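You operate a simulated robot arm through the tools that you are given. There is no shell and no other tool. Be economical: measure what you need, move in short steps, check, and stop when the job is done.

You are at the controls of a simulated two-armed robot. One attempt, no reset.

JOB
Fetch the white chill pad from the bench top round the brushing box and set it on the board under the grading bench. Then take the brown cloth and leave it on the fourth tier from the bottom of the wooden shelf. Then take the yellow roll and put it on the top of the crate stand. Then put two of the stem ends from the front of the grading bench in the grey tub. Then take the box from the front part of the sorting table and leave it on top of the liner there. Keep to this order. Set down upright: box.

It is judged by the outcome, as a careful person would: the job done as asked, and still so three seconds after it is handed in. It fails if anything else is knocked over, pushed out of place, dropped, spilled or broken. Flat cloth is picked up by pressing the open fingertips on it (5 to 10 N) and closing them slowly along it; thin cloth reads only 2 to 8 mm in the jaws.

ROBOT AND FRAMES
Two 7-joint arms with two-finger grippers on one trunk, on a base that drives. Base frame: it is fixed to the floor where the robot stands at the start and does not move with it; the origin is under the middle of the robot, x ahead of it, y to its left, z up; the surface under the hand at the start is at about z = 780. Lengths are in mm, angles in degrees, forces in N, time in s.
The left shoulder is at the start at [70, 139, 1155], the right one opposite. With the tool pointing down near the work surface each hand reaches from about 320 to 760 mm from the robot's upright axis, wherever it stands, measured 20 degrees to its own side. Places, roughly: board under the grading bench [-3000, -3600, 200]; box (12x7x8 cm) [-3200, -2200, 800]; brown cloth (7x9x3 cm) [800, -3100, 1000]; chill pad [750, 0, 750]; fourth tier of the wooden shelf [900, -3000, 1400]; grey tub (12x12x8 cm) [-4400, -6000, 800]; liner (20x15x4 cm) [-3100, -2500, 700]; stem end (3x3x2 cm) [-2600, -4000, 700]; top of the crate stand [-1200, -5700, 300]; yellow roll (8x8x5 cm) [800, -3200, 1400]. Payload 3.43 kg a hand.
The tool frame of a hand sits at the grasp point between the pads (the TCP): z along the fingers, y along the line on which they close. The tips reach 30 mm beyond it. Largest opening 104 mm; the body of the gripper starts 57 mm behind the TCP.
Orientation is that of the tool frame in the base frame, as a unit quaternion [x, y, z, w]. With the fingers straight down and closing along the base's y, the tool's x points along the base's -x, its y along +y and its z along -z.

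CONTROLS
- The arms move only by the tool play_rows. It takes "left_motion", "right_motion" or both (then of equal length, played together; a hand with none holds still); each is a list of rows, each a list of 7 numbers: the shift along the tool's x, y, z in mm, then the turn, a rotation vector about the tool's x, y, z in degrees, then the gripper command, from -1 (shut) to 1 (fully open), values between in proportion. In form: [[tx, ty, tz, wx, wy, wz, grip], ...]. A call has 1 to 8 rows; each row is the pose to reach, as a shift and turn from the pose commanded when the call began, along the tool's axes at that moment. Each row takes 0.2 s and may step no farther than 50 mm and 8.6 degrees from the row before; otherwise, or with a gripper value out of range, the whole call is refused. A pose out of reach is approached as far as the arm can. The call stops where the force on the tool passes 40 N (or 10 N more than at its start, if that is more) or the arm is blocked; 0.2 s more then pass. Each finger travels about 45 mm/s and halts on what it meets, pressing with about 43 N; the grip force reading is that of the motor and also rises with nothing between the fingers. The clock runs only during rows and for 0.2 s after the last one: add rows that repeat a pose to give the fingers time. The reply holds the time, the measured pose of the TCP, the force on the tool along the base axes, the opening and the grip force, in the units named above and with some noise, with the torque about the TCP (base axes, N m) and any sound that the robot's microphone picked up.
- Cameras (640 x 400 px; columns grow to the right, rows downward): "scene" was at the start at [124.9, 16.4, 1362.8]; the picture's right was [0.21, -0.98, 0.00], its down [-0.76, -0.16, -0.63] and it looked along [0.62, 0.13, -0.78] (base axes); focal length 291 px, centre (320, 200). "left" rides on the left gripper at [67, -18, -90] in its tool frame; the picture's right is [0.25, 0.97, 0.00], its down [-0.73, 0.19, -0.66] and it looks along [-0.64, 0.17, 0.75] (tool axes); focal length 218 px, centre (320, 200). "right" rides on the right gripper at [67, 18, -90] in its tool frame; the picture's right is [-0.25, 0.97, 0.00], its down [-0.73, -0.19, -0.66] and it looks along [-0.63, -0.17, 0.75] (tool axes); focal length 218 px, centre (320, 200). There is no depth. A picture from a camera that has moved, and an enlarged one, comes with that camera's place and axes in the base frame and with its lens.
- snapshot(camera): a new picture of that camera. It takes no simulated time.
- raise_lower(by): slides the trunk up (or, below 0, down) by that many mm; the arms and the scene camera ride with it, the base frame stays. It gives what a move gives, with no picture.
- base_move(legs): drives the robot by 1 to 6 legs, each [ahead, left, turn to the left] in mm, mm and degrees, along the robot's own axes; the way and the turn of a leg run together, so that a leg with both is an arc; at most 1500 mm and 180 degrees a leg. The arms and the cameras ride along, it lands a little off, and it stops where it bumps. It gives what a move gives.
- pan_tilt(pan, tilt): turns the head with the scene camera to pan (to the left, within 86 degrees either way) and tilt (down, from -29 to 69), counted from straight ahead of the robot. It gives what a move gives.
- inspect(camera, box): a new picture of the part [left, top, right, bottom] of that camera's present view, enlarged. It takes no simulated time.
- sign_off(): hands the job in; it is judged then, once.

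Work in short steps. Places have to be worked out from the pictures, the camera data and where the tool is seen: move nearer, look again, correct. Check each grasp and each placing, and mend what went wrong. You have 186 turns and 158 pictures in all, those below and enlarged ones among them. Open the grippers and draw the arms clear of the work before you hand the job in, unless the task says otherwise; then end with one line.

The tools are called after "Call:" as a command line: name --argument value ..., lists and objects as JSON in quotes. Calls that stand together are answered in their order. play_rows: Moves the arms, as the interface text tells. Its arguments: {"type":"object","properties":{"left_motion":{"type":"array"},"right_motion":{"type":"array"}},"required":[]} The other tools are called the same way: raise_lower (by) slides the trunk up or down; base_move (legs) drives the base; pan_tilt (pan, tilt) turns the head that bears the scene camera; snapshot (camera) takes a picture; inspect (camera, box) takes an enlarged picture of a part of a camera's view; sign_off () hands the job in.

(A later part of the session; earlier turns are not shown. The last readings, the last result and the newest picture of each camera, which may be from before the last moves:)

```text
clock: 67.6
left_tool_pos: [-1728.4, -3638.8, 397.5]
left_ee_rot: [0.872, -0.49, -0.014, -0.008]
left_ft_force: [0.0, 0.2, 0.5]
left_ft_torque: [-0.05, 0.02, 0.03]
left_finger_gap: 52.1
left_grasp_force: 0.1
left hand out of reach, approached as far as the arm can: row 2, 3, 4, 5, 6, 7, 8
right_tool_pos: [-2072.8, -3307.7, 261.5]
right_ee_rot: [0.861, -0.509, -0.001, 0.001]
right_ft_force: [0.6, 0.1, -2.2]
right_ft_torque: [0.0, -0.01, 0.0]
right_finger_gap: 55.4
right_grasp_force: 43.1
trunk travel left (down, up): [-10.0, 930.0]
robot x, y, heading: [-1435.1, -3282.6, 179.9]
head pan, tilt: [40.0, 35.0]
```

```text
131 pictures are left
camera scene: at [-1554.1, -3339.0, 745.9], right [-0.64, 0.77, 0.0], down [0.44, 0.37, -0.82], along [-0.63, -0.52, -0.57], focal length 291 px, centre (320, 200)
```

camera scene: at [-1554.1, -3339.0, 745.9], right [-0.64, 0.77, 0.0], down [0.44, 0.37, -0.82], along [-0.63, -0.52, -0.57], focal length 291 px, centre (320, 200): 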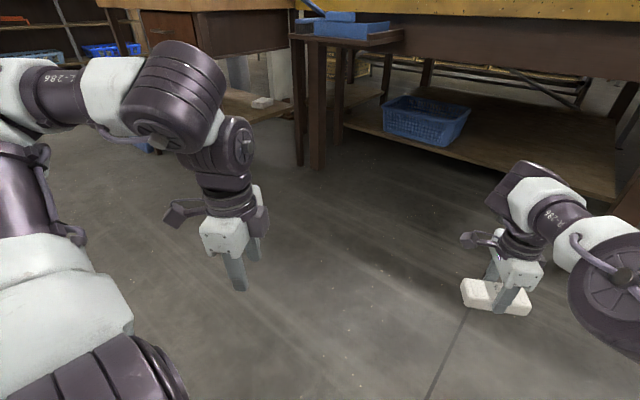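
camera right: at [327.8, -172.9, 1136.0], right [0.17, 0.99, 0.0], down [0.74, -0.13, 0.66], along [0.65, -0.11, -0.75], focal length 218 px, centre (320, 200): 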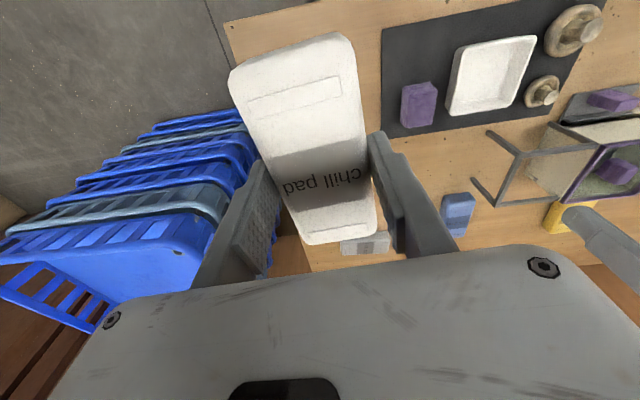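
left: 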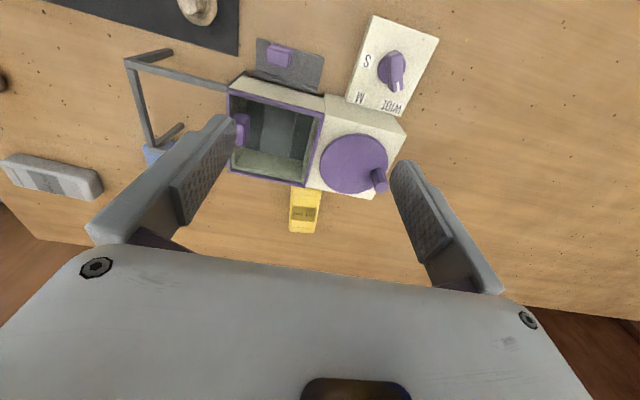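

The left arm is at its minimum reach now, about 295 ahead. The right upper arm is about as high as the apron bottom, so I want the hand pitched forward. That puts the wrist lower and further out while the elbow stays outside the bench. I'll undo some yaw and pitch the tool here in the open.

Call:
play_rows --right_motion '[[0, 0, 0, 0, 0, -8, -0.6], [0, 0, 0, 0, 0, -16, -0.6], [0, 0, 0, 0, 0, -24, -0.6], [0, 0, 0, 0, 0, -32, -0.6], [0, 0, 0, 0, 0, -38, -0.6]]'

Call:
play_rows --right_motion '[[0, 0, 0, 0, -8, 0, -0.6], [0, 0, 0, 0, -16, 0, -0.6], [0, 0, 0, 0, -24, 0, -0.6], [0, 0, 0, 0, -32, 0, -0.6], [0, 0, 0, 0, -40, 0, -0.6]]'

Call:
snapshot --camera "scene"

```text
clock: 68.8
left_tool_pos: [-1727.3, -3637.5, 398.3]
left_ee_rot: [0.872, -0.489, -0.015, -0.01]
left_ft_force: [0.5, -0.2, -0.1]
left_ft_torque: [-0.02, 0.0, 0.03]
left_finger_gap: 51.9
left_grasp_force: 0.1
right_tool_pos: [-2067.5, -3306.9, 264.3]
right_ee_rot: [0.98, -0.2, -0.002, 0.002]
right_ft_force: [-0.8, 0.1, -2.4]
right_ft_torque: [-0.01, 0.02, -0.01]
right_finger_gap: 55.1
right_grasp_force: 43.1
trunk travel left (down, up): [-10.0, 930.0]
robot x, y, heading: [-1435.2, -3280.4, 179.8]
head pan, tilt: [40.0, 35.0]
```

```text
clock: 70.0
left_tool_pos: [-1726.8, -3638.3, 397.0]
left_ee_rot: [0.873, -0.488, -0.014, -0.009]
left_ft_force: [0.6, -0.7, -0.3]
left_ft_torque: [0.04, 0.01, 0.03]
left_finger_gap: 52.0
left_grasp_force: 0.1
right_tool_pos: [-2070.1, -3307.9, 264.7]
right_ee_rot: [0.92, -0.189, -0.337, -0.067]
right_ft_force: [-0.1, 0.1, -0.5]
right_ft_torque: [-0.04, -0.05, 0.01]
right_finger_gap: 55.2
right_grasp_force: 42.9
trunk travel left (down, up): [-10.0, 930.0]
robot x, y, heading: [-1434.7, -3285.5, 179.8]
head pan, tilt: [40.0, 35.0]
```

```text
130 pictures are left
camera scene: at [-1554.1, -3339.1, 745.9], right [-0.64, 0.77, 0.0], down [0.44, 0.37, -0.82], along [-0.63, -0.52, -0.57], focal length 291 px, centre (320, 200)
```

scene: 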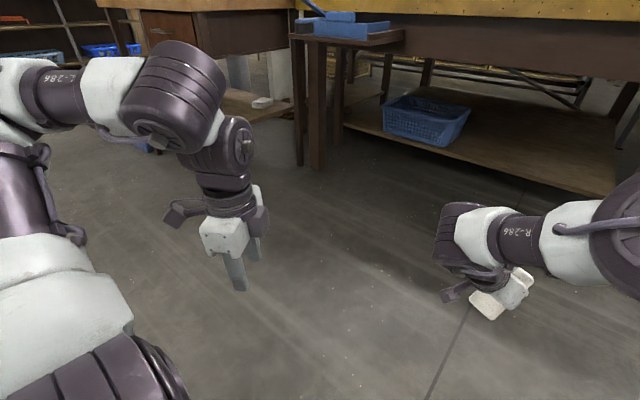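

The pitched tool now points forward-down. I'll extend forward about 130 mm to find the arm shape.

Call:
play_rows --right_motion '[[-23, 13, 19, 0, 0, 0, -0.6], [-46, 26, 38, 0, 0, 0, -0.6], [-69, 39, 58, 0, 0, 0, -0.6], [-91, 51, 77, 0, 0, 0, -0.6], [-119, 67, 100, 0, 0, 0, -0.6], [-146, 82, 123, 0, 0, 0, -0.6]]'

Call:
pan_tilt --pan 0 --tilt 35

Call:
snapshot --camera "scene"

Call:
snapshot --camera "right"

```text
clock: 71.4
left_tool_pos: [-1727.1, -3638.5, 397.9]
left_ee_rot: [0.872, -0.489, -0.014, -0.009]
left_ft_force: [0.6, -0.2, 0.7]
left_ft_torque: [-0.01, -0.03, 0.0]
left_finger_gap: 52.0
left_grasp_force: 0.1
right_tool_pos: [-2161.5, -3293.7, 266.9]
right_ee_rot: [0.92, -0.189, -0.335, -0.068]
right_ft_force: [0.1, 0.2, -2.6]
right_ft_torque: [0.02, -0.05, 0.02]
right_finger_gap: 55.4
right_grasp_force: 43.3
right hand out of reach, approached as far as the arm can: row 3, 4, 5, 6
trunk travel left (down, up): [-10.0, 930.0]
robot x, y, heading: [-1433.7, -3284.0, 179.7]
head pan, tilt: [40.0, 35.0]
```

```text
clock: 72.5
left_tool_pos: [-1728.1, -3638.0, 398.5]
left_ee_rot: [0.872, -0.489, -0.014, -0.009]
left_ft_force: [0.6, -0.1, 0.3]
left_ft_torque: [0.02, 0.02, 0.0]
left_finger_gap: 52.0
left_grasp_force: 0.0
right_tool_pos: [-2161.3, -3293.7, 267.7]
right_ee_rot: [0.921, -0.189, -0.335, -0.067]
right_ft_force: [0.4, 0.3, -2.4]
right_ft_torque: [-0.04, -0.01, 0.0]
right_finger_gap: 55.6
right_grasp_force: 43.1
trunk travel left (down, up): [-10.0, 930.0]
robot x, y, heading: [-1434.0, -3283.3, 179.9]
head pan, tilt: [0.0, 35.0]
```

```text
129 pictures are left
camera scene: at [-1574.6, -3282.5, 745.9], right [0.0, 1.0, 0.0], down [0.57, 0.0, -0.82], along [-0.82, 0.0, -0.57], focal length 291 px, centre (320, 200)
```

scene: 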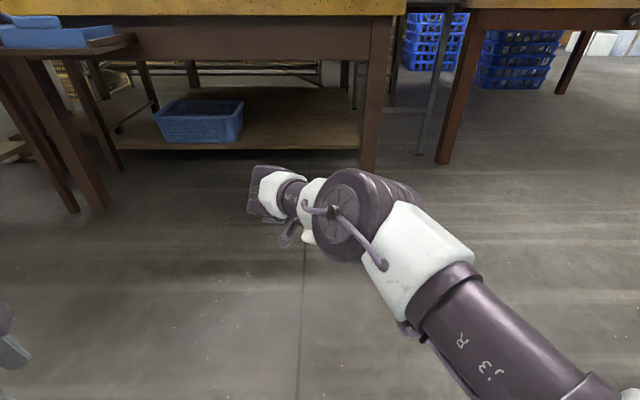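

```text
128 pictures are left
camera right: at [-2067.2, -3352.4, 292.8], right [-0.56, -0.81, 0.17], down [-0.05, 0.23, 0.97], along [-0.83, 0.53, -0.17], focal length 218 px, centre (320, 200)
```

right: 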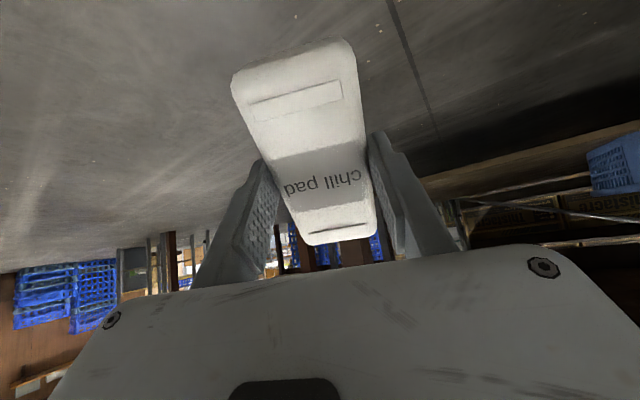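

With 40° pitch the hand is about 295 ahead of the elbow hub. I'll pitch another 17° and extend again so the elbow can stay outside the bench edge, and lower the trunk the last bit.

Call:
play_rows --right_motion '[[0, 0, 0, 0, -6, 0, -0.6], [0, 0, 0, 0, -12, 0, -0.6], [-15, 10, 16, 0, -17, 0, -0.6], [-32, 20, 33, 0, -17, 0, -0.6], [-50, 30, 50, 0, -17, 0, -0.6], [-70, 42, 70, 0, -17, 0, -0.6]]'

Call:
raise_lower --by -9

Call:
snapshot --camera "scene"

```text
clock: 73.9
left_tool_pos: [-1727.0, -3638.9, 398.7]
left_ee_rot: [0.872, -0.489, -0.015, -0.008]
left_ft_force: [-0.1, -0.2, 0.0]
left_ft_torque: [-0.01, -0.01, -0.02]
left_finger_gap: 52.0
left_grasp_force: 0.0
right_tool_pos: [-2190.2, -3275.7, 270.7]
right_ee_rot: [0.86, -0.177, -0.469, -0.094]
right_ft_force: [-0.4, 0.6, -2.4]
right_ft_torque: [-0.04, -0.06, 0.02]
right_finger_gap: 55.2
right_grasp_force: 43.1
right hand out of reach, approached as far as the arm can: row 2, 3, 4, 5, 6
trunk travel left (down, up): [-10.0, 930.0]
robot x, y, heading: [-1436.2, -3286.5, 179.6]
head pan, tilt: [0.0, 35.0]
```

```text
clock: 74.5
left_tool_pos: [-1729.4, -3638.3, 388.4]
left_ee_rot: [0.872, -0.489, -0.013, -0.01]
left_ft_force: [-0.3, -0.7, -0.4]
left_ft_torque: [0.01, -0.01, -0.05]
left_finger_gap: 51.9
left_grasp_force: 0.0
right_tool_pos: [-2190.6, -3273.8, 262.1]
right_ee_rot: [0.861, -0.176, -0.468, -0.094]
right_ft_force: [0.6, 0.0, -2.5]
right_ft_torque: [-0.01, -0.03, 0.03]
right_finger_gap: 55.2
right_grasp_force: 42.9
trunk travel left (down, up): [-1.0, 939.0]
robot x, y, heading: [-1434.9, -3284.1, 179.7]
head pan, tilt: [0.0, 35.0]
```

```text
127 pictures are left
camera scene: at [-1574.5, -3282.4, 736.8], right [0.0, 1.0, 0.0], down [0.57, 0.0, -0.82], along [-0.82, 0.0, -0.57], focal length 291 px, centre (320, 200)
```

scene: 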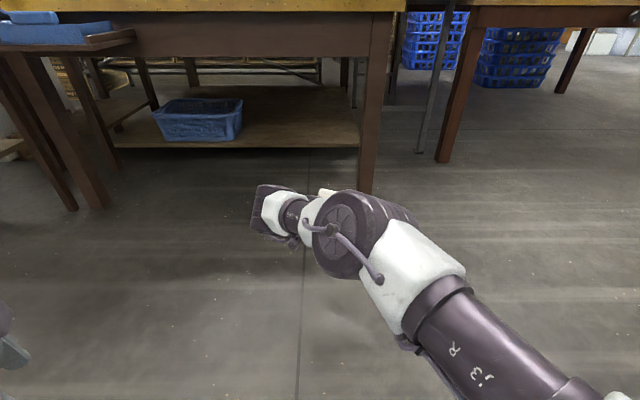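

The elbow dropped and the hand is 755 mm ahead. I'll raise the hand 35 mm for clearance over the board edge, then drive forward and check underway.

Call:
play_rows --right_motion '[[-15, 0, -9, 0, 0, 0, -0.6], [-30, 0, -19, 0, 0, 0, -0.6], [-30, 0, -19, 0, 0, 0, -0.6]]'

Call:
base_move --legs '[[0, 40, 0], [430, 0, 0]]'

Call:
snapshot --camera "scene"

Call:
snapshot --camera "right"

```text
clock: 75.3
left_tool_pos: [-1726.9, -3638.9, 388.9]
left_ee_rot: [0.873, -0.488, -0.014, -0.009]
left_ft_force: [0.5, 0.8, -0.8]
left_ft_torque: [-0.01, 0.01, 0.02]
left_finger_gap: 52.1
left_grasp_force: 0.1
right_tool_pos: [-2189.1, -3275.4, 297.5]
right_ee_rot: [0.861, -0.177, -0.468, -0.094]
right_ft_force: [-0.4, 0.0, -2.4]
right_ft_torque: [0.01, -0.06, -0.06]
right_finger_gap: 55.4
right_grasp_force: 43.1
trunk travel left (down, up): [-1.0, 939.0]
robot x, y, heading: [-1435.7, -3287.0, 180.1]
head pan, tilt: [0.0, 35.0]
```

```text
clock: 78.3
left_tool_pos: [-2150.0, -3680.0, 388.6]
left_ee_rot: [0.874, -0.486, -0.014, -0.009]
left_ft_force: [-0.4, -0.4, 0.1]
left_ft_torque: [0.0, 0.04, 0.0]
left_finger_gap: 52.0
left_grasp_force: 0.1
right_tool_pos: [-2612.7, -3317.5, 297.6]
right_ee_rot: [0.861, -0.176, -0.468, -0.094]
right_ft_force: [-0.3, -0.8, -2.7]
right_ft_torque: [-0.01, 0.0, 0.0]
right_finger_gap: 55.5
right_grasp_force: 43.0
trunk travel left (down, up): [-1.0, 939.0]
robot x, y, heading: [-1859.5, -3323.2, -180.0]
head pan, tilt: [0.0, 35.0]
```

```text
126 pictures are left
camera scene: at [-1998.1, -3322.8, 736.8], right [0.0, 1.0, 0.0], down [0.57, 0.0, -0.82], along [-0.82, 0.0, -0.57], focal length 291 px, centre (320, 200)
```

scene: 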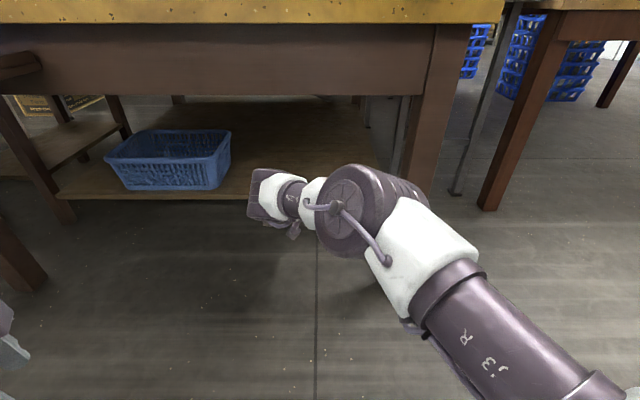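

```text
125 pictures are left
camera right: at [-2516.4, -3377.0, 290.0], right [-0.5, -0.84, 0.22], down [0.22, 0.12, 0.97], along [-0.84, 0.53, 0.12], focal length 218 px, centre (320, 200)
```

right: 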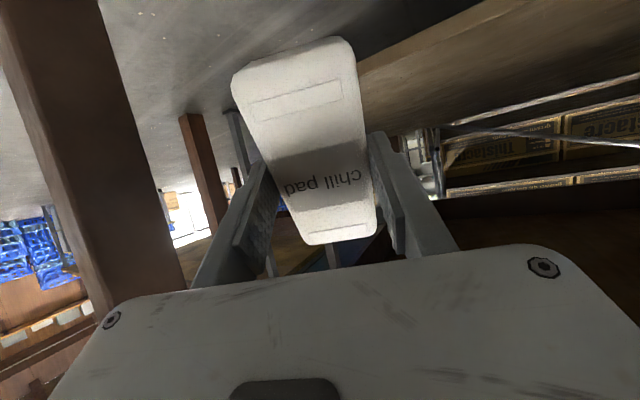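

Refined: board front edge is x≈-2840, top z≈178, bench edge x≈-2585, apron bottom z≈582. I need about 265 mm more, so I'll advance 170 and check the elbow clearance.

Call:
base_move --legs '[[170, 0, 0]]'

Call:
snapshot --camera "scene"

```text
clock: 79.8
left_tool_pos: [-2317.0, -3680.5, 389.6]
left_ee_rot: [0.874, -0.486, -0.014, -0.008]
left_ft_force: [-0.1, -0.5, 0.1]
left_ft_torque: [0.0, 0.01, -0.02]
left_finger_gap: 51.8
left_grasp_force: 0.1
right_tool_pos: [-2782.2, -3321.2, 298.1]
right_ee_rot: [0.862, -0.173, -0.468, -0.092]
right_ft_force: [-0.8, -0.9, -2.7]
right_ft_torque: [-0.04, -0.02, -0.01]
right_finger_gap: 55.2
right_grasp_force: 43.6
trunk travel left (down, up): [-1.0, 939.0]
robot x, y, heading: [-2026.7, -3321.5, -179.8]
head pan, tilt: [0.0, 35.0]
```

```text
124 pictures are left
camera scene: at [-2167.5, -3323.8, 736.8], right [0.0, 1.0, 0.0], down [0.57, 0.0, -0.82], along [-0.82, 0.0, -0.57], focal length 291 px, centre (320, 200)
```

scene: 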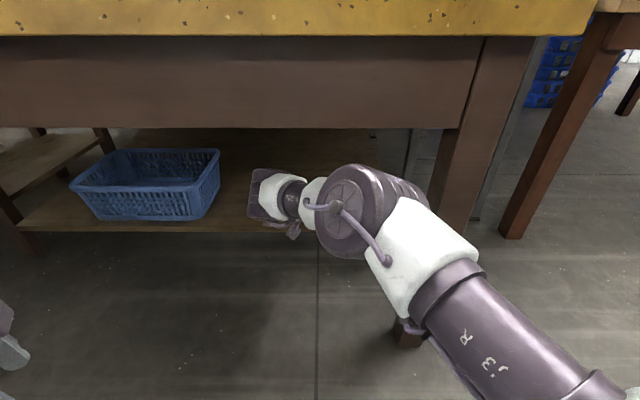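

The right upper arm would pass close to the bench leg at about (-2590,-3093), so I should shift left about 70 mm. I'll check the left side first.

Call:
pan_tilt --pan 50 --tilt 30

Call:
snapshot --camera "scene"

```text
clock: 81.0
left_tool_pos: [-2317.0, -3681.2, 389.2]
left_ee_rot: [0.874, -0.486, -0.014, -0.009]
left_ft_force: [0.8, -0.5, 0.2]
left_ft_torque: [0.0, -0.01, 0.01]
left_finger_gap: 52.1
left_grasp_force: 0.0
right_tool_pos: [-2781.3, -3321.1, 296.6]
right_ee_rot: [0.862, -0.173, -0.468, -0.092]
right_ft_force: [0.0, -0.5, -1.7]
right_ft_torque: [-0.03, -0.06, 0.02]
right_finger_gap: 55.3
right_grasp_force: 43.0
trunk travel left (down, up): [-1.0, 939.0]
robot x, y, heading: [-2032.1, -3319.5, -179.7]
head pan, tilt: [50.0, 30.0]
```

```text
123 pictures are left
camera scene: at [-2137.3, -3392.9, 744.6], right [-0.77, 0.64, 0.0], down [0.32, 0.38, -0.87], along [-0.55, -0.67, -0.5], focal length 291 px, centre (320, 200)
```

scene: 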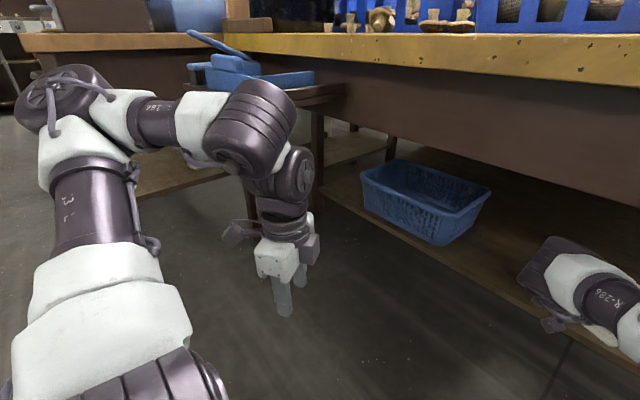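

The stand with the dustpan ends about y≈-3850, so a 60 mm left shift is safe. I'll shift, then advance 90.

Call:
base_move --legs '[[0, 60, 0], [88, 0, 0]]'

Call:
pan_tilt --pan 0 --tilt 40

Call:
snapshot --camera "scene"

Call:
snapshot --camera "right"

```text
clock: 82.7
left_tool_pos: [-2406.5, -3741.3, 389.1]
left_ee_rot: [0.874, -0.485, -0.013, -0.009]
left_ft_force: [0.5, -0.1, 0.3]
left_ft_torque: [0.0, 0.04, 0.02]
left_finger_gap: 52.0
left_grasp_force: 0.1
right_tool_pos: [-2871.3, -3382.1, 296.7]
right_ee_rot: [0.862, -0.174, -0.467, -0.093]
right_ft_force: [0.9, -0.4, -1.9]
right_ft_torque: [-0.01, -0.02, 0.01]
right_finger_gap: 55.1
right_grasp_force: 43.6
trunk travel left (down, up): [-1.0, 939.0]
robot x, y, heading: [-2115.7, -3382.4, -179.6]
head pan, tilt: [50.0, 30.0]
```

```text
clock: 83.8
left_tool_pos: [-2406.8, -3740.8, 387.9]
left_ee_rot: [0.874, -0.486, -0.014, -0.008]
left_ft_force: [0.2, 1.0, 0.4]
left_ft_torque: [-0.02, -0.01, 0.0]
left_finger_gap: 51.8
left_grasp_force: 0.1
right_tool_pos: [-2870.6, -3382.3, 296.5]
right_ee_rot: [0.861, -0.174, -0.469, -0.093]
right_ft_force: [0.0, 0.0, -1.9]
right_ft_torque: [-0.06, -0.05, -0.01]
right_finger_gap: 55.2
right_grasp_force: 42.7
trunk travel left (down, up): [-1.0, 939.0]
robot x, y, heading: [-2116.5, -3385.2, -179.7]
head pan, tilt: [0.0, 40.0]
```

```text
122 pictures are left
camera scene: at [-2252.8, -3384.5, 729.3], right [-0.01, 1.0, 0.0], down [0.64, 0.0, -0.77], along [-0.77, 0.0, -0.64], focal length 291 px, centre (320, 200)
```

scene: 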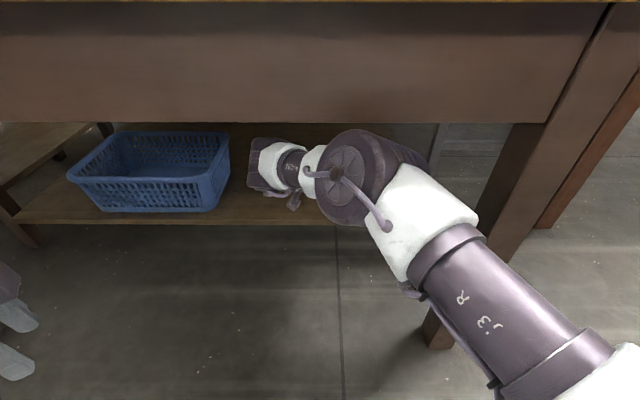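

```text
121 pictures are left
camera right: at [-2773.9, -3440.7, 289.9], right [-0.5, -0.84, 0.22], down [0.22, 0.12, 0.97], along [-0.84, 0.53, 0.12], focal length 218 px, centre (320, 200)
```

right: 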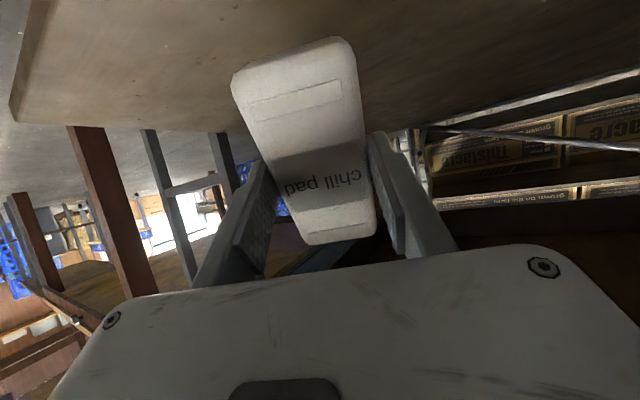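

The board lies right under the pad in the hand view. I'll lower slowly until the pad's edge touches.

Call:
play_rows --right_motion '[[12, 0, 8, 0, 0, 0, -0.6], [24, 0, 16, 0, 0, 0, -0.6], [34, 0, 22, 0, 0, 0, -0.6], [39, 0, 25, 0, 0, 0, -0.6], [39, 0, 25, 0, 0, 0, -0.6]]'

Call:
snapshot --camera "right"

```text
clock: 85.0
left_tool_pos: [-2406.4, -3740.2, 388.8]
left_ee_rot: [0.874, -0.486, -0.015, -0.009]
left_ft_force: [0.4, 0.2, -0.2]
left_ft_torque: [-0.02, 0.0, 0.0]
left_finger_gap: 52.2
left_grasp_force: 0.0
right_tool_pos: [-2869.2, -3381.6, 251.2]
right_ee_rot: [0.861, -0.173, -0.469, -0.091]
right_ft_force: [0.5, -0.5, 2.7]
right_ft_torque: [0.12, -0.04, 0.0]
right_finger_gap: 55.3
right_grasp_force: 42.6
trunk travel left (down, up): [-1.0, 939.0]
robot x, y, heading: [-2117.6, -3385.8, -179.6]
head pan, tilt: [0.0, 40.0]
```

```text
120 pictures are left
camera right: at [-2772.8, -3440.8, 243.9], right [-0.5, -0.84, 0.22], down [0.22, 0.12, 0.97], along [-0.84, 0.53, 0.12], focal length 218 px, centre (320, 200)
```

right: 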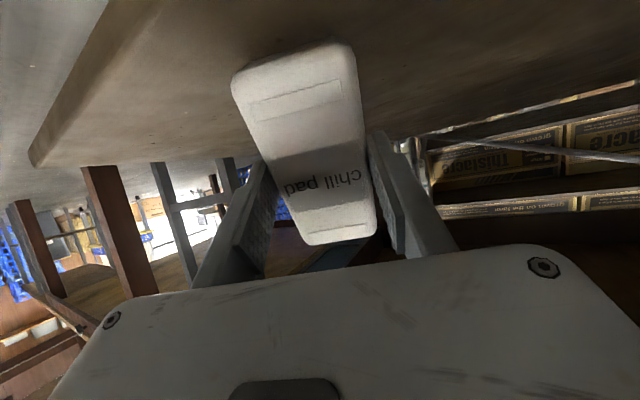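

Contact is just starting, with the board at about z 182. The pad's near edge is only about 20 mm inside the front edge, so I'll lift slightly, drive 30 mm deeper, and re-lower.

Call:
play_rows --right_motion '[[-8, 0, -5, 0, 0, 0, -0.6], [-8, 0, -5, 0, 0, 0, -0.6]]'

Call:
base_move --legs '[[30, 0, 0]]'

Call:
play_rows --right_motion '[[8, 0, 4, 0, 4, 0, -0.6], [8, 0, 4, 0, 8, 0, -0.6], [6, 0, 2, 0, 14, 0, -0.6], [4, 0, 0, 0, 20, 0, -0.6], [4, 0, 0, 0, 20, 0, -0.6]]'

```text
clock: 85.6
left_tool_pos: [-2406.5, -3741.3, 389.4]
left_ee_rot: [0.874, -0.485, -0.014, -0.009]
left_ft_force: [0.7, 0.1, -0.1]
left_ft_torque: [0.01, 0.02, 0.01]
left_finger_gap: 52.1
left_grasp_force: 0.0
right_tool_pos: [-2869.4, -3382.5, 260.9]
right_ee_rot: [0.861, -0.172, -0.469, -0.092]
right_ft_force: [-0.4, 0.9, -1.8]
right_ft_torque: [-0.04, -0.02, 0.01]
right_finger_gap: 55.5
right_grasp_force: 42.8
trunk travel left (down, up): [-1.0, 939.0]
robot x, y, heading: [-2119.0, -3383.9, -179.5]
head pan, tilt: [0.0, 40.0]
```

```text
clock: 86.4
left_tool_pos: [-2408.9, -3743.2, 389.5]
left_ee_rot: [0.873, -0.487, -0.016, -0.007]
left_ft_force: [0.5, -1.4, -0.3]
left_ft_torque: [0.0, -0.01, 0.01]
left_finger_gap: 51.9
left_grasp_force: 0.0
right_tool_pos: [-2877.3, -3385.3, 260.0]
right_ee_rot: [0.862, -0.172, -0.467, -0.092]
right_ft_force: [0.4, 0.0, -1.8]
right_ft_torque: [0.01, -0.04, -0.01]
right_finger_gap: 55.5
right_grasp_force: 43.0
trunk travel left (down, up): [-1.0, 939.0]
robot x, y, heading: [-2128.4, -3385.8, -179.6]
head pan, tilt: [0.0, 40.0]
stopped in leg 1: the robot was blocked; the commanded pose is now the measured one
```

```text
clock: 87.6
left_tool_pos: [-2408.6, -3741.1, 389.5]
left_ee_rot: [0.873, -0.487, -0.015, -0.007]
left_ft_force: [-0.7, 0.1, 0.6]
left_ft_torque: [0.01, -0.03, 0.01]
left_finger_gap: 52.1
left_grasp_force: 0.0
right_tool_pos: [-2849.9, -3385.7, 260.3]
right_ee_rot: [0.93, -0.186, -0.312, -0.058]
right_ft_force: [-1.2, 0.4, -1.2]
right_ft_torque: [-0.04, -0.05, 0.0]
right_finger_gap: 55.6
right_grasp_force: 43.4
right hand out of reach, approached as far as the arm can: row 2, 3, 4, 5
trunk travel left (down, up): [-1.0, 939.0]
robot x, y, heading: [-2124.3, -3385.5, -179.4]
head pan, tilt: [0.0, 40.0]
```

The base got blocked after 9 mm. I'll look at what is near before doing anything else.

Call:
snapshot --camera "scene"

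Call:
snapshot --camera "left"

```text
119 pictures are left
camera scene: at [-2258.2, -3383.8, 729.5], right [-0.01, 1.0, 0.0], down [0.64, 0.0, -0.77], along [-0.77, -0.01, -0.64], focal length 291 px, centre (320, 200)
```

scene: 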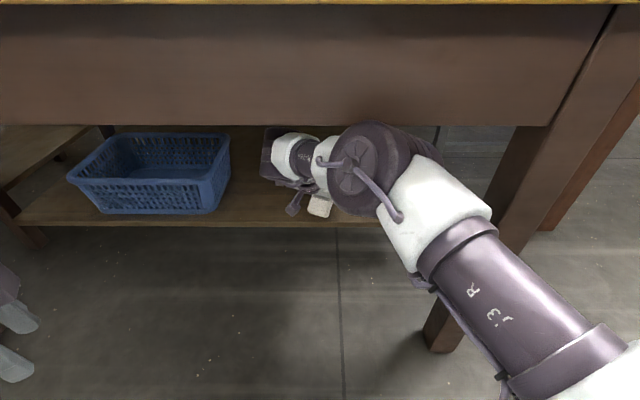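

```text
118 pictures are left
camera left: at [-2357.4, -3791.3, 476.3], right [-0.69, -0.72, -0.01], down [-0.53, 0.5, 0.68], along [-0.49, 0.47, -0.73], focal length 218 px, centre (320, 200)
```

left: 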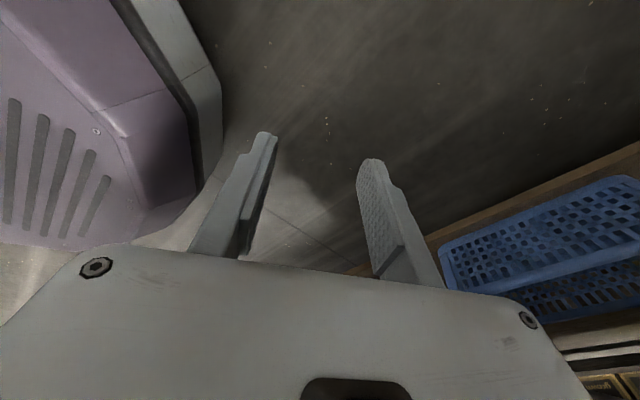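

The right elbow is right under the apron, so that was likely the obstruction. I'll return to the steeper pitch, which lowers the elbow.

Call:
play_rows --right_motion '[[0, 0, 0, 0, -6, 0, -0.6], [-4, 2, 3, 0, -12, 0, -0.6], [-9, 5, 7, 0, -18, 0, -0.6], [-18, 10, 14, 0, -22, 0, -0.6], [-18, 10, 14, 0, -26, 0, -0.6]]'

Call:
snapshot --camera "scene"

Call:
snapshot --camera "right"

```text
clock: 88.8
left_tool_pos: [-2409.5, -3740.9, 389.9]
left_ee_rot: [0.873, -0.488, -0.015, -0.007]
left_ft_force: [0.1, 0.2, -0.4]
left_ft_torque: [0.0, -0.02, 0.03]
left_finger_gap: 51.7
left_grasp_force: 0.0
right_tool_pos: [-2874.1, -3382.1, 259.5]
right_ee_rot: [0.836, -0.167, -0.513, -0.099]
right_ft_force: [-0.2, 0.5, -2.4]
right_ft_torque: [0.0, -0.01, 0.0]
right_finger_gap: 55.4
right_grasp_force: 43.0
right hand out of reach, approached as far as the arm can: row 5
trunk travel left (down, up): [-1.0, 939.0]
robot x, y, heading: [-2126.4, -3387.5, -179.2]
head pan, tilt: [0.0, 40.0]
```

```text
117 pictures are left
camera scene: at [-2258.1, -3383.8, 729.6], right [-0.01, 1.0, 0.0], down [0.64, 0.0, -0.77], along [-0.77, -0.01, -0.64], focal length 291 px, centre (320, 200)
```

scene: 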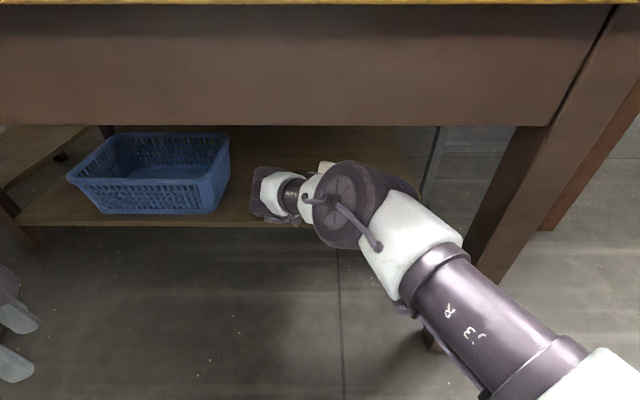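

```text
116 pictures are left
camera right: at [-2778.2, -3439.4, 240.7], right [-0.47, -0.85, 0.23], down [0.31, 0.08, 0.95], along [-0.82, 0.52, 0.22], focal length 218 px, centre (320, 200)
```

right: 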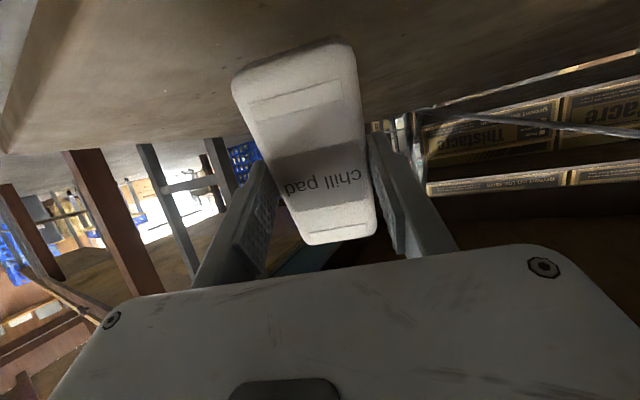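

The elbow is well below the apron now. I'll try 25 mm forward again.

Call:
base_move --legs '[[25, 0, 0]]'

```text
clock: 89.5
left_tool_pos: [-2410.7, -3741.4, 389.8]
left_ee_rot: [0.873, -0.487, -0.016, -0.007]
left_ft_force: [0.8, -0.1, 0.0]
left_ft_torque: [-0.01, 0.01, -0.01]
left_finger_gap: 51.9
left_grasp_force: 0.1
right_tool_pos: [-2875.9, -3384.9, 258.5]
right_ee_rot: [0.837, -0.165, -0.513, -0.098]
right_ft_force: [-1.0, -0.1, -3.0]
right_ft_torque: [-0.04, -0.02, 0.02]
right_finger_gap: 54.9
right_grasp_force: 42.9
trunk travel left (down, up): [-1.0, 939.0]
robot x, y, heading: [-2127.6, -3382.5, -179.3]
head pan, tilt: [0.0, 40.0]
stopped in leg 1: the robot was blocked; the commanded pose is now the measured one
```

Something else blocks further forward motion, likely the left arm at the stand, so I won't push. Here the pad's lower edge is about 30 mm inside the board front, which is enough. I'll lower the last 9 mm and check contact.

Call:
play_rows --right_motion '[[5, 0, 3, 0, 0, 0, -0.6], [9, 0, 5, 0, 0, 0, -0.6], [11, 0, 6, 0, 0, 0, -0.6]]'

```text
clock: 90.3
left_tool_pos: [-2411.1, -3740.9, 390.3]
left_ee_rot: [0.873, -0.488, -0.015, -0.007]
left_ft_force: [0.5, -0.4, -0.1]
left_ft_torque: [-0.01, -0.03, -0.02]
left_finger_gap: 52.2
left_grasp_force: 0.0
right_tool_pos: [-2876.9, -3382.8, 250.3]
right_ee_rot: [0.834, -0.166, -0.516, -0.098]
right_ft_force: [5.9, -3.5, 18.5]
right_ft_torque: [0.42, -0.33, -0.13]
right_finger_gap: 55.0
right_grasp_force: 43.1
trunk travel left (down, up): [-1.0, 939.0]
robot x, y, heading: [-2125.8, -3383.8, -179.3]
head pan, tilt: [0.0, 40.0]
```

In contact. I'll open the fingers so the pad settles forward onto the board.

Call:
play_rows --right_motion '[[-3, 0, -1, 0, 0, 0, 0.1], [-3, 0, -1, 0, 0, 0, 0.2], [-3, 0, -1, 0, 0, 0, 0.4], [-3, 0, -1, 0, 0, 0, 0.8], [-3, 0, -1, 0, 0, 0, 0.8]]'

Call:
snapshot --camera "right"

Call:
snapshot --camera "scene"

```text
clock: 91.5
left_tool_pos: [-2410.9, -3740.8, 389.6]
left_ee_rot: [0.873, -0.488, -0.015, -0.006]
left_ft_force: [0.3, 0.4, 0.5]
left_ft_torque: [0.03, 0.01, -0.01]
left_finger_gap: 51.9
left_grasp_force: 0.1
right_tool_pos: [-2876.0, -3383.2, 249.7]
right_ee_rot: [0.836, -0.166, -0.513, -0.099]
right_ft_force: [-0.6, -0.3, -0.3]
right_ft_torque: [0.03, 0.0, -0.02]
right_finger_gap: 93.4
right_grasp_force: 0.1
trunk travel left (down, up): [-1.0, 939.0]
robot x, y, heading: [-2124.6, -3383.2, -179.3]
head pan, tilt: [0.0, 40.0]
```

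```text
115 pictures are left
camera right: at [-2779.5, -3440.4, 230.9], right [-0.47, -0.85, 0.23], down [0.31, 0.08, 0.95], along [-0.83, 0.52, 0.22], focal length 218 px, centre (320, 200)
```

right: 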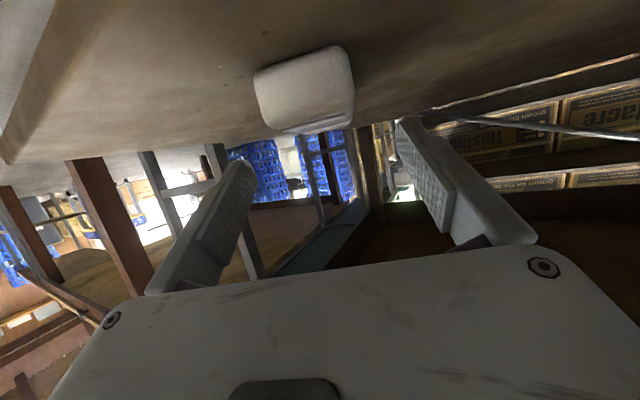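

```text
114 pictures are left
camera scene: at [-2259.9, -3383.8, 729.7], right [-0.01, 1.0, 0.0], down [0.64, 0.01, -0.77], along [-0.77, -0.01, -0.64], focal length 291 px, centre (320, 200)
```

scene: 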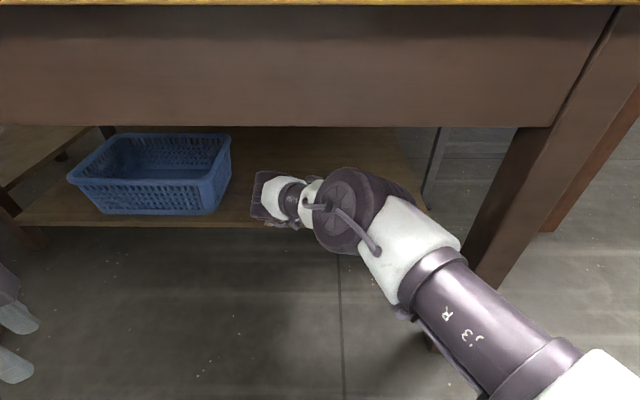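

The pad lies flat on the board. I'll raise the hand a bit and back straight out.

Call:
play_rows --right_motion '[[-14, 0, -7, 0, 0, 0, 0.8], [-27, 0, -14, 0, 0, 0, 0.8]]'

Call:
base_move --legs '[[-700, 0, 0]]'

Call:
pan_tilt --pan 5 --tilt 25

Call:
snapshot --camera "scene"

```text
clock: 92.1
left_tool_pos: [-2409.6, -3741.5, 389.2]
left_ee_rot: [0.872, -0.488, -0.016, -0.006]
left_ft_force: [0.7, 0.1, -0.5]
left_ft_torque: [0.0, -0.04, 0.0]
left_finger_gap: 52.1
left_grasp_force: 0.0
right_tool_pos: [-2874.7, -3383.2, 279.5]
right_ee_rot: [0.836, -0.166, -0.513, -0.098]
right_ft_force: [-0.7, 0.7, 0.5]
right_ft_torque: [-0.02, 0.01, -0.02]
right_finger_gap: 93.9
right_grasp_force: 0.0
trunk travel left (down, up): [-1.0, 939.0]
robot x, y, heading: [-2126.3, -3382.2, -179.3]
head pan, tilt: [0.0, 40.0]
```

```text
clock: 96.0
left_tool_pos: [-1709.2, -3736.1, 387.8]
left_ee_rot: [0.866, -0.499, -0.015, -0.008]
left_ft_force: [-0.4, 0.6, -0.3]
left_ft_torque: [-0.01, -0.04, 0.0]
left_finger_gap: 52.0
left_grasp_force: 0.0
right_tool_pos: [-2165.5, -3366.0, 278.8]
right_ee_rot: [0.835, -0.175, -0.511, -0.105]
right_ft_force: [0.1, 0.0, -0.3]
right_ft_torque: [0.03, -0.03, 0.0]
right_finger_gap: 93.7
right_grasp_force: 0.0
trunk travel left (down, up): [-1.0, 939.0]
robot x, y, heading: [-1414.9, -3386.4, 179.1]
head pan, tilt: [0.0, 40.0]
```

```text
clock: 96.8
left_tool_pos: [-1709.4, -3734.2, 388.8]
left_ee_rot: [0.867, -0.498, -0.014, -0.008]
left_ft_force: [0.0, -0.4, -0.3]
left_ft_torque: [0.0, -0.01, 0.01]
left_finger_gap: 52.2
left_grasp_force: 0.1
right_tool_pos: [-2166.2, -3365.7, 277.6]
right_ee_rot: [0.835, -0.175, -0.511, -0.105]
right_ft_force: [-0.2, 0.3, -1.1]
right_ft_torque: [0.01, 0.0, 0.0]
right_finger_gap: 93.5
right_grasp_force: 0.0
trunk travel left (down, up): [-1.0, 939.0]
robot x, y, heading: [-1417.2, -3384.7, 178.9]
head pan, tilt: [5.0, 25.0]
```

```text
113 pictures are left
camera scene: at [-1559.0, -3390.3, 752.6], right [-0.07, 1.0, 0.0], down [0.42, 0.03, -0.91], along [-0.9, -0.07, -0.42], focal length 291 px, centre (320, 200)
```

scene: 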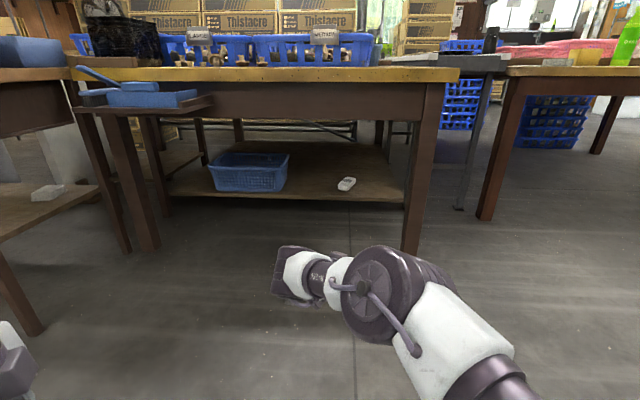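

The pad is placed fine and the bench area is undisturbed. Next I raise the trunk, turn toward the wooden shelf and look.

Call:
raise_lower --by 400

Call:
raise_lower --by 300

Call:
base_move --legs '[[0, 0, 179], [500, 0, 0]]'

Call:
pan_tilt --pan 10 --tilt 10

Call:
snapshot --camera "scene"

```text
clock: 100.6
left_tool_pos: [-1709.8, -3735.0, 788.4]
left_ee_rot: [0.867, -0.498, -0.015, -0.008]
left_ft_force: [0.1, 0.1, 0.6]
left_ft_torque: [-0.02, 0.02, 0.01]
left_finger_gap: 52.0
left_grasp_force: 0.0
right_tool_pos: [-2166.0, -3366.4, 678.1]
right_ee_rot: [0.835, -0.175, -0.511, -0.106]
right_ft_force: [-0.4, -0.6, -0.8]
right_ft_torque: [-0.02, -0.02, 0.01]
right_finger_gap: 93.8
right_grasp_force: 0.0
trunk travel left (down, up): [-401.0, 539.0]
robot x, y, heading: [-1421.7, -3383.9, 179.2]
head pan, tilt: [5.0, 25.0]
```

```text
clock: 103.6
left_tool_pos: [-1709.4, -3736.4, 1088.6]
left_ee_rot: [0.867, -0.498, -0.015, -0.007]
left_ft_force: [-0.3, 0.0, -0.5]
left_ft_torque: [-0.02, 0.01, 0.01]
left_finger_gap: 52.0
left_grasp_force: 0.0
right_tool_pos: [-2165.6, -3365.2, 978.0]
right_ee_rot: [0.835, -0.175, -0.511, -0.105]
right_ft_force: [-1.8, 0.3, 0.5]
right_ft_torque: [0.01, -0.03, 0.02]
right_finger_gap: 93.7
right_grasp_force: 0.0
trunk travel left (down, up): [-701.0, 239.0]
robot x, y, heading: [-1416.5, -3384.3, 179.5]
head pan, tilt: [5.0, 25.0]
```

```text
clock: 113.9
left_tool_pos: [-635.1, -3017.2, 1087.4]
left_ee_rot: [0.485, 0.874, -0.008, 0.015]
left_ft_force: [0.1, 0.1, -0.1]
left_ft_torque: [0.01, 0.0, -0.02]
left_finger_gap: 51.8
left_grasp_force: 0.1
right_tool_pos: [-169.3, -3371.8, 979.0]
right_ee_rot: [0.162, 0.837, -0.098, 0.513]
right_ft_force: [0.1, -0.5, 0.6]
right_ft_torque: [0.01, -0.01, -0.01]
right_finger_gap: 93.8
right_grasp_force: 0.1
trunk travel left (down, up): [-701.0, 239.0]
robot x, y, heading: [-918.1, -3380.0, 0.9]
head pan, tilt: [5.0, 25.0]
```

```text
clock: 114.7
left_tool_pos: [-635.4, -3016.2, 1088.1]
left_ee_rot: [0.485, 0.874, -0.008, 0.015]
left_ft_force: [-0.8, 0.5, 0.4]
left_ft_torque: [0.0, 0.0, 0.0]
left_finger_gap: 52.0
left_grasp_force: 0.1
right_tool_pos: [-168.8, -3371.7, 976.3]
right_ee_rot: [0.162, 0.837, -0.098, 0.513]
right_ft_force: [-0.1, -0.1, 0.9]
right_ft_torque: [-0.02, -0.01, 0.02]
right_finger_gap: 93.5
right_grasp_force: 0.1
trunk travel left (down, up): [-701.0, 239.0]
robot x, y, heading: [-916.9, -3377.0, 0.9]
head pan, tilt: [10.0, 10.0]
```

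```text
112 pictures are left
camera scene: at [-774.7, -3357.9, 1476.9], right [0.19, -0.98, 0.0], down [-0.17, -0.03, -0.98], along [0.97, 0.19, -0.17], focal length 291 px, centre (320, 200)
```

scene: 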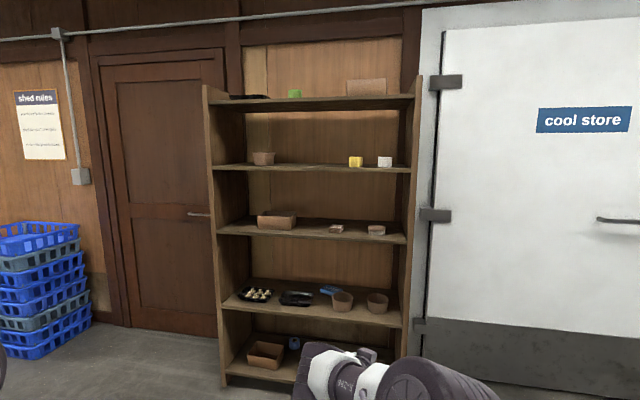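

The shelf has five tiers. The yellow roll is on the fourth, and the cloth is probably one of the items on the third. I'll enlarge.

Call:
inspect --camera "scene" --box '[200, 140, 430, 250]'

```text
2.78 times, centred on (315, 195) of scene
camera zoom: at [-774.7, -3357.9, 1476.9], right [0.19, -0.98, 0.0], down [-0.17, -0.03, -0.98], along [0.97, 0.19, -0.17], focal length 810 px, centre (334, 214)
```

zoom: 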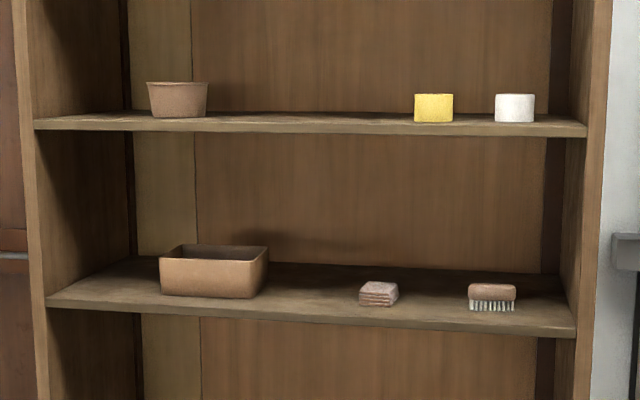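

The folded brown cloth is on the third tier at about (850,-3130), and the brush sits to its right. I'll drive closer, centred on it.

Call:
base_move --legs '[[0, 0, -1], [600, 250, 0]]'

Call:
pan_tilt --pan 0 --tilt 25

Call:
snapshot --camera "scene"

```text
clock: 118.6
left_tool_pos: [-38.7, -2765.1, 1088.0]
left_ee_rot: [0.491, 0.871, -0.007, 0.015]
left_ft_force: [1.0, 1.4, -0.3]
left_ft_torque: [0.01, 0.01, 0.0]
left_finger_gap: 51.8
left_grasp_force: 0.0
right_tool_pos: [423.3, -3127.5, 979.1]
right_ee_rot: [0.168, 0.836, -0.101, 0.513]
right_ft_force: [0.0, 0.1, -0.5]
right_ft_torque: [0.01, -0.03, -0.01]
right_finger_gap: 93.5
right_grasp_force: 0.0
trunk travel left (down, up): [-701.0, 239.0]
robot x, y, heading: [-327.2, -3126.2, 0.0]
head pan, tilt: [10.0, 10.0]
```

```text
clock: 119.4
left_tool_pos: [-38.5, -2766.6, 1088.6]
left_ee_rot: [0.49, 0.871, -0.008, 0.014]
left_ft_force: [0.2, 0.1, 1.1]
left_ft_torque: [-0.01, 0.03, -0.03]
left_finger_gap: 52.3
left_grasp_force: 0.0
right_tool_pos: [422.8, -3127.2, 977.7]
right_ee_rot: [0.168, 0.837, -0.101, 0.512]
right_ft_force: [0.1, 0.2, 0.2]
right_ft_torque: [-0.02, 0.04, 0.0]
right_finger_gap: 93.7
right_grasp_force: 0.0
trunk travel left (down, up): [-701.0, 239.0]
robot x, y, heading: [-326.0, -3123.4, -0.0]
head pan, tilt: [0.0, 25.0]
```

```text
110 pictures are left
camera scene: at [-182.2, -3121.1, 1452.7], right [0.0, -1.0, 0.0], down [-0.42, 0.0, -0.91], along [0.91, 0.0, -0.42], focal length 291 px, centre (320, 200)
```

scene: 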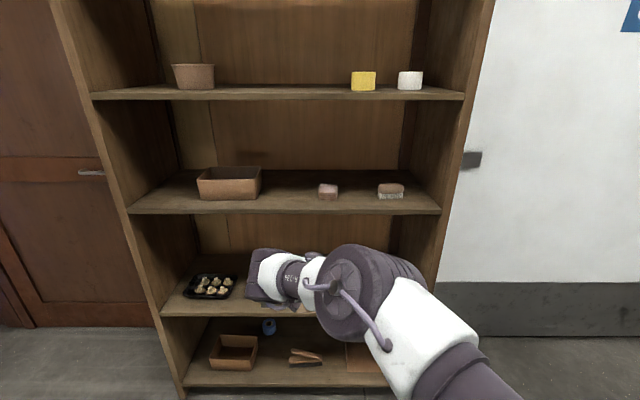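

Triangulated: cloth at about (726,-3150,1063), tier 3 surface about 1048, roll at about (741,-3247,1412). I'll pull the right hand back and up a little, and turn its yaw to face the shelf squarely.

Call:
play_rows --right_motion '[[-3, -10, -28, -5, 0, -2.6, 1], [-6, -19, -55, -10, 0, -5.2, 1], [-9, -29, -83, -15, 0, -7.8, 1], [-11, -38, -110, -20.2, 0, -10.4, 1], [-11, -38, -110, -20.2, 0, -10.4, 1]]'

Call:
snapshot --camera "right"

```text
clock: 120.6
left_tool_pos: [-38.5, -2765.3, 1087.4]
left_ee_rot: [0.491, 0.871, -0.008, 0.014]
left_ft_force: [-0.3, -1.0, -0.4]
left_ft_torque: [-0.04, 0.01, 0.02]
left_finger_gap: 51.9
left_grasp_force: 0.1
right_tool_pos: [321.8, -3126.9, 1036.3]
right_ee_rot: [-0.001, 0.853, 0.002, 0.522]
right_ft_force: [0.1, 0.8, -0.1]
right_ft_torque: [-0.02, 0.01, -0.02]
right_finger_gap: 103.8
right_grasp_force: 0.1
trunk travel left (down, up): [-701.0, 239.0]
robot x, y, heading: [-327.1, -3125.2, 0.1]
head pan, tilt: [0.0, 25.0]
```

```text
109 pictures are left
camera right: at [211.8, -3108.6, 1017.5], right [0.11, 0.97, 0.23], down [-0.25, -0.19, 0.95], along [0.96, -0.16, 0.22], focal length 218 px, centre (320, 200)
```

right: 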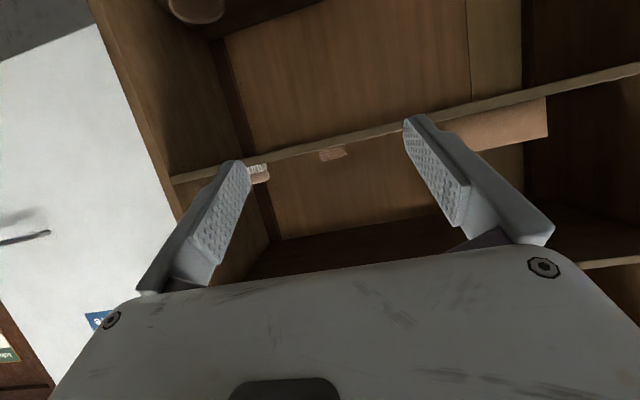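

The tool is square to the shelf, pitch 63°. I'll use 40° so the wrist camera clears the tier's front edge. I'll rotate, raise the hand, then check from both cameras.

Call:
play_rows --right_motion '[[-20, -7, -10, 0, 7, 0, 1], [-41, -15, -21, 0, 14, 0, 1], [-62, -23, -32, 0, 21, 0, 1], [-62, -23, -32, 0, 23, 0, 1]]'

Call:
base_move --legs '[[230, 0, 0]]'

Call:
snapshot --camera "right"

Call:
snapshot --camera "scene"

```text
clock: 121.6
left_tool_pos: [-38.2, -2766.1, 1088.8]
left_ee_rot: [0.491, 0.871, -0.007, 0.014]
left_ft_force: [-0.3, -0.3, 0.1]
left_ft_torque: [0.0, 0.02, 0.04]
left_finger_gap: 52.1
left_grasp_force: 0.0
right_tool_pos: [322.0, -3149.5, 1106.8]
right_ee_rot: [-0.001, 0.94, 0.002, 0.341]
right_ft_force: [0.8, -0.6, -1.1]
right_ft_torque: [-0.03, 0.01, 0.01]
right_finger_gap: 104.0
right_grasp_force: 0.2
trunk travel left (down, up): [-701.0, 239.0]
robot x, y, heading: [-327.9, -3119.9, 0.2]
head pan, tilt: [0.0, 25.0]
```

```text
clock: 123.3
left_tool_pos: [185.3, -2764.1, 1089.3]
left_ee_rot: [0.489, 0.872, -0.007, 0.015]
left_ft_force: [-0.2, -0.1, 0.3]
left_ft_torque: [0.0, 0.01, 0.0]
left_finger_gap: 52.2
left_grasp_force: 0.0
right_tool_pos: [546.0, -3146.9, 1105.9]
right_ee_rot: [-0.002, 0.939, 0.001, 0.343]
right_ft_force: [-1.2, -0.5, -0.7]
right_ft_torque: [-0.01, 0.0, 0.0]
right_finger_gap: 103.9
right_grasp_force: 0.0
trunk travel left (down, up): [-701.0, 239.0]
robot x, y, heading: [-102.3, -3115.8, 0.3]
head pan, tilt: [0.0, 25.0]
```

```text
108 pictures are left
camera right: at [437.9, -3128.9, 1132.1], right [0.19, 0.97, 0.16], down [0.14, -0.19, 0.97], along [0.97, -0.16, -0.17], focal length 218 px, centre (320, 200)
```

right: 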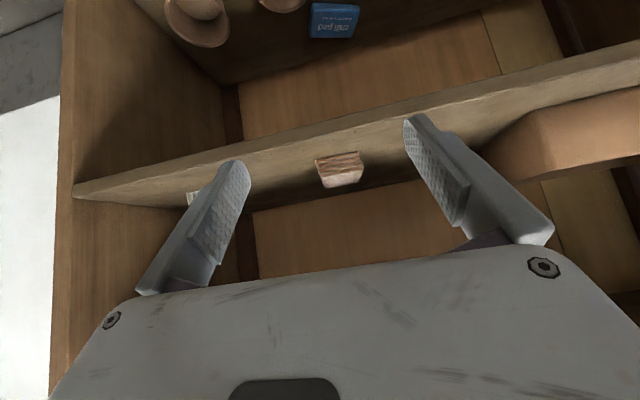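

```text
107 pictures are left
camera scene: at [42.1, -3119.8, 1452.9], right [0.01, -1.0, 0.0], down [-0.42, 0.0, -0.91], along [0.91, 0.01, -0.42], focal length 291 px, centre (320, 200)
```

scene: 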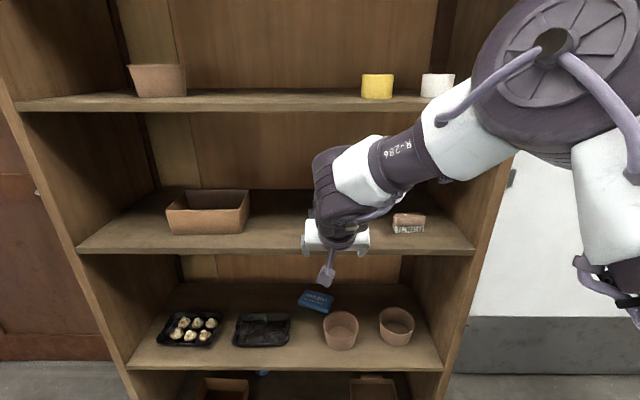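

Combined views put the cloth near (750,-3144), top about 1060. I'll move 110 mm closer and re-measure.

Call:
base_move --legs '[[110, 0, 0]]'

Call:
snapshot --camera "right"

```text
clock: 124.5
left_tool_pos: [296.5, -2764.2, 1088.9]
left_ee_rot: [0.49, 0.872, -0.008, 0.015]
left_ft_force: [0.1, 0.5, 0.6]
left_ft_torque: [-0.01, -0.04, 0.0]
left_finger_gap: 51.8
left_grasp_force: 0.0
right_tool_pos: [656.7, -3146.3, 1106.3]
right_ee_rot: [-0.002, 0.939, 0.002, 0.343]
right_ft_force: [-0.3, 0.6, -0.5]
right_ft_torque: [0.0, 0.03, 0.01]
right_finger_gap: 103.9
right_grasp_force: 0.2
trunk travel left (down, up): [-701.0, 239.0]
robot x, y, heading: [14.7, -3120.9, 0.1]
head pan, tilt: [0.0, 25.0]
```

```text
106 pictures are left
camera right: at [548.8, -3129.1, 1132.2], right [0.19, 0.97, 0.16], down [0.14, -0.19, 0.97], along [0.97, -0.16, -0.17], focal length 218 px, centre (320, 200)
```

right: 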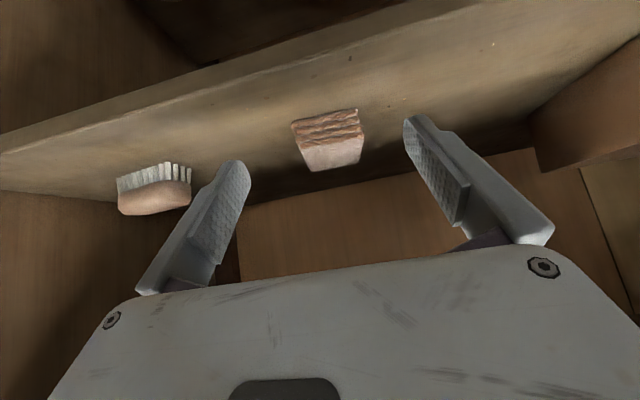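

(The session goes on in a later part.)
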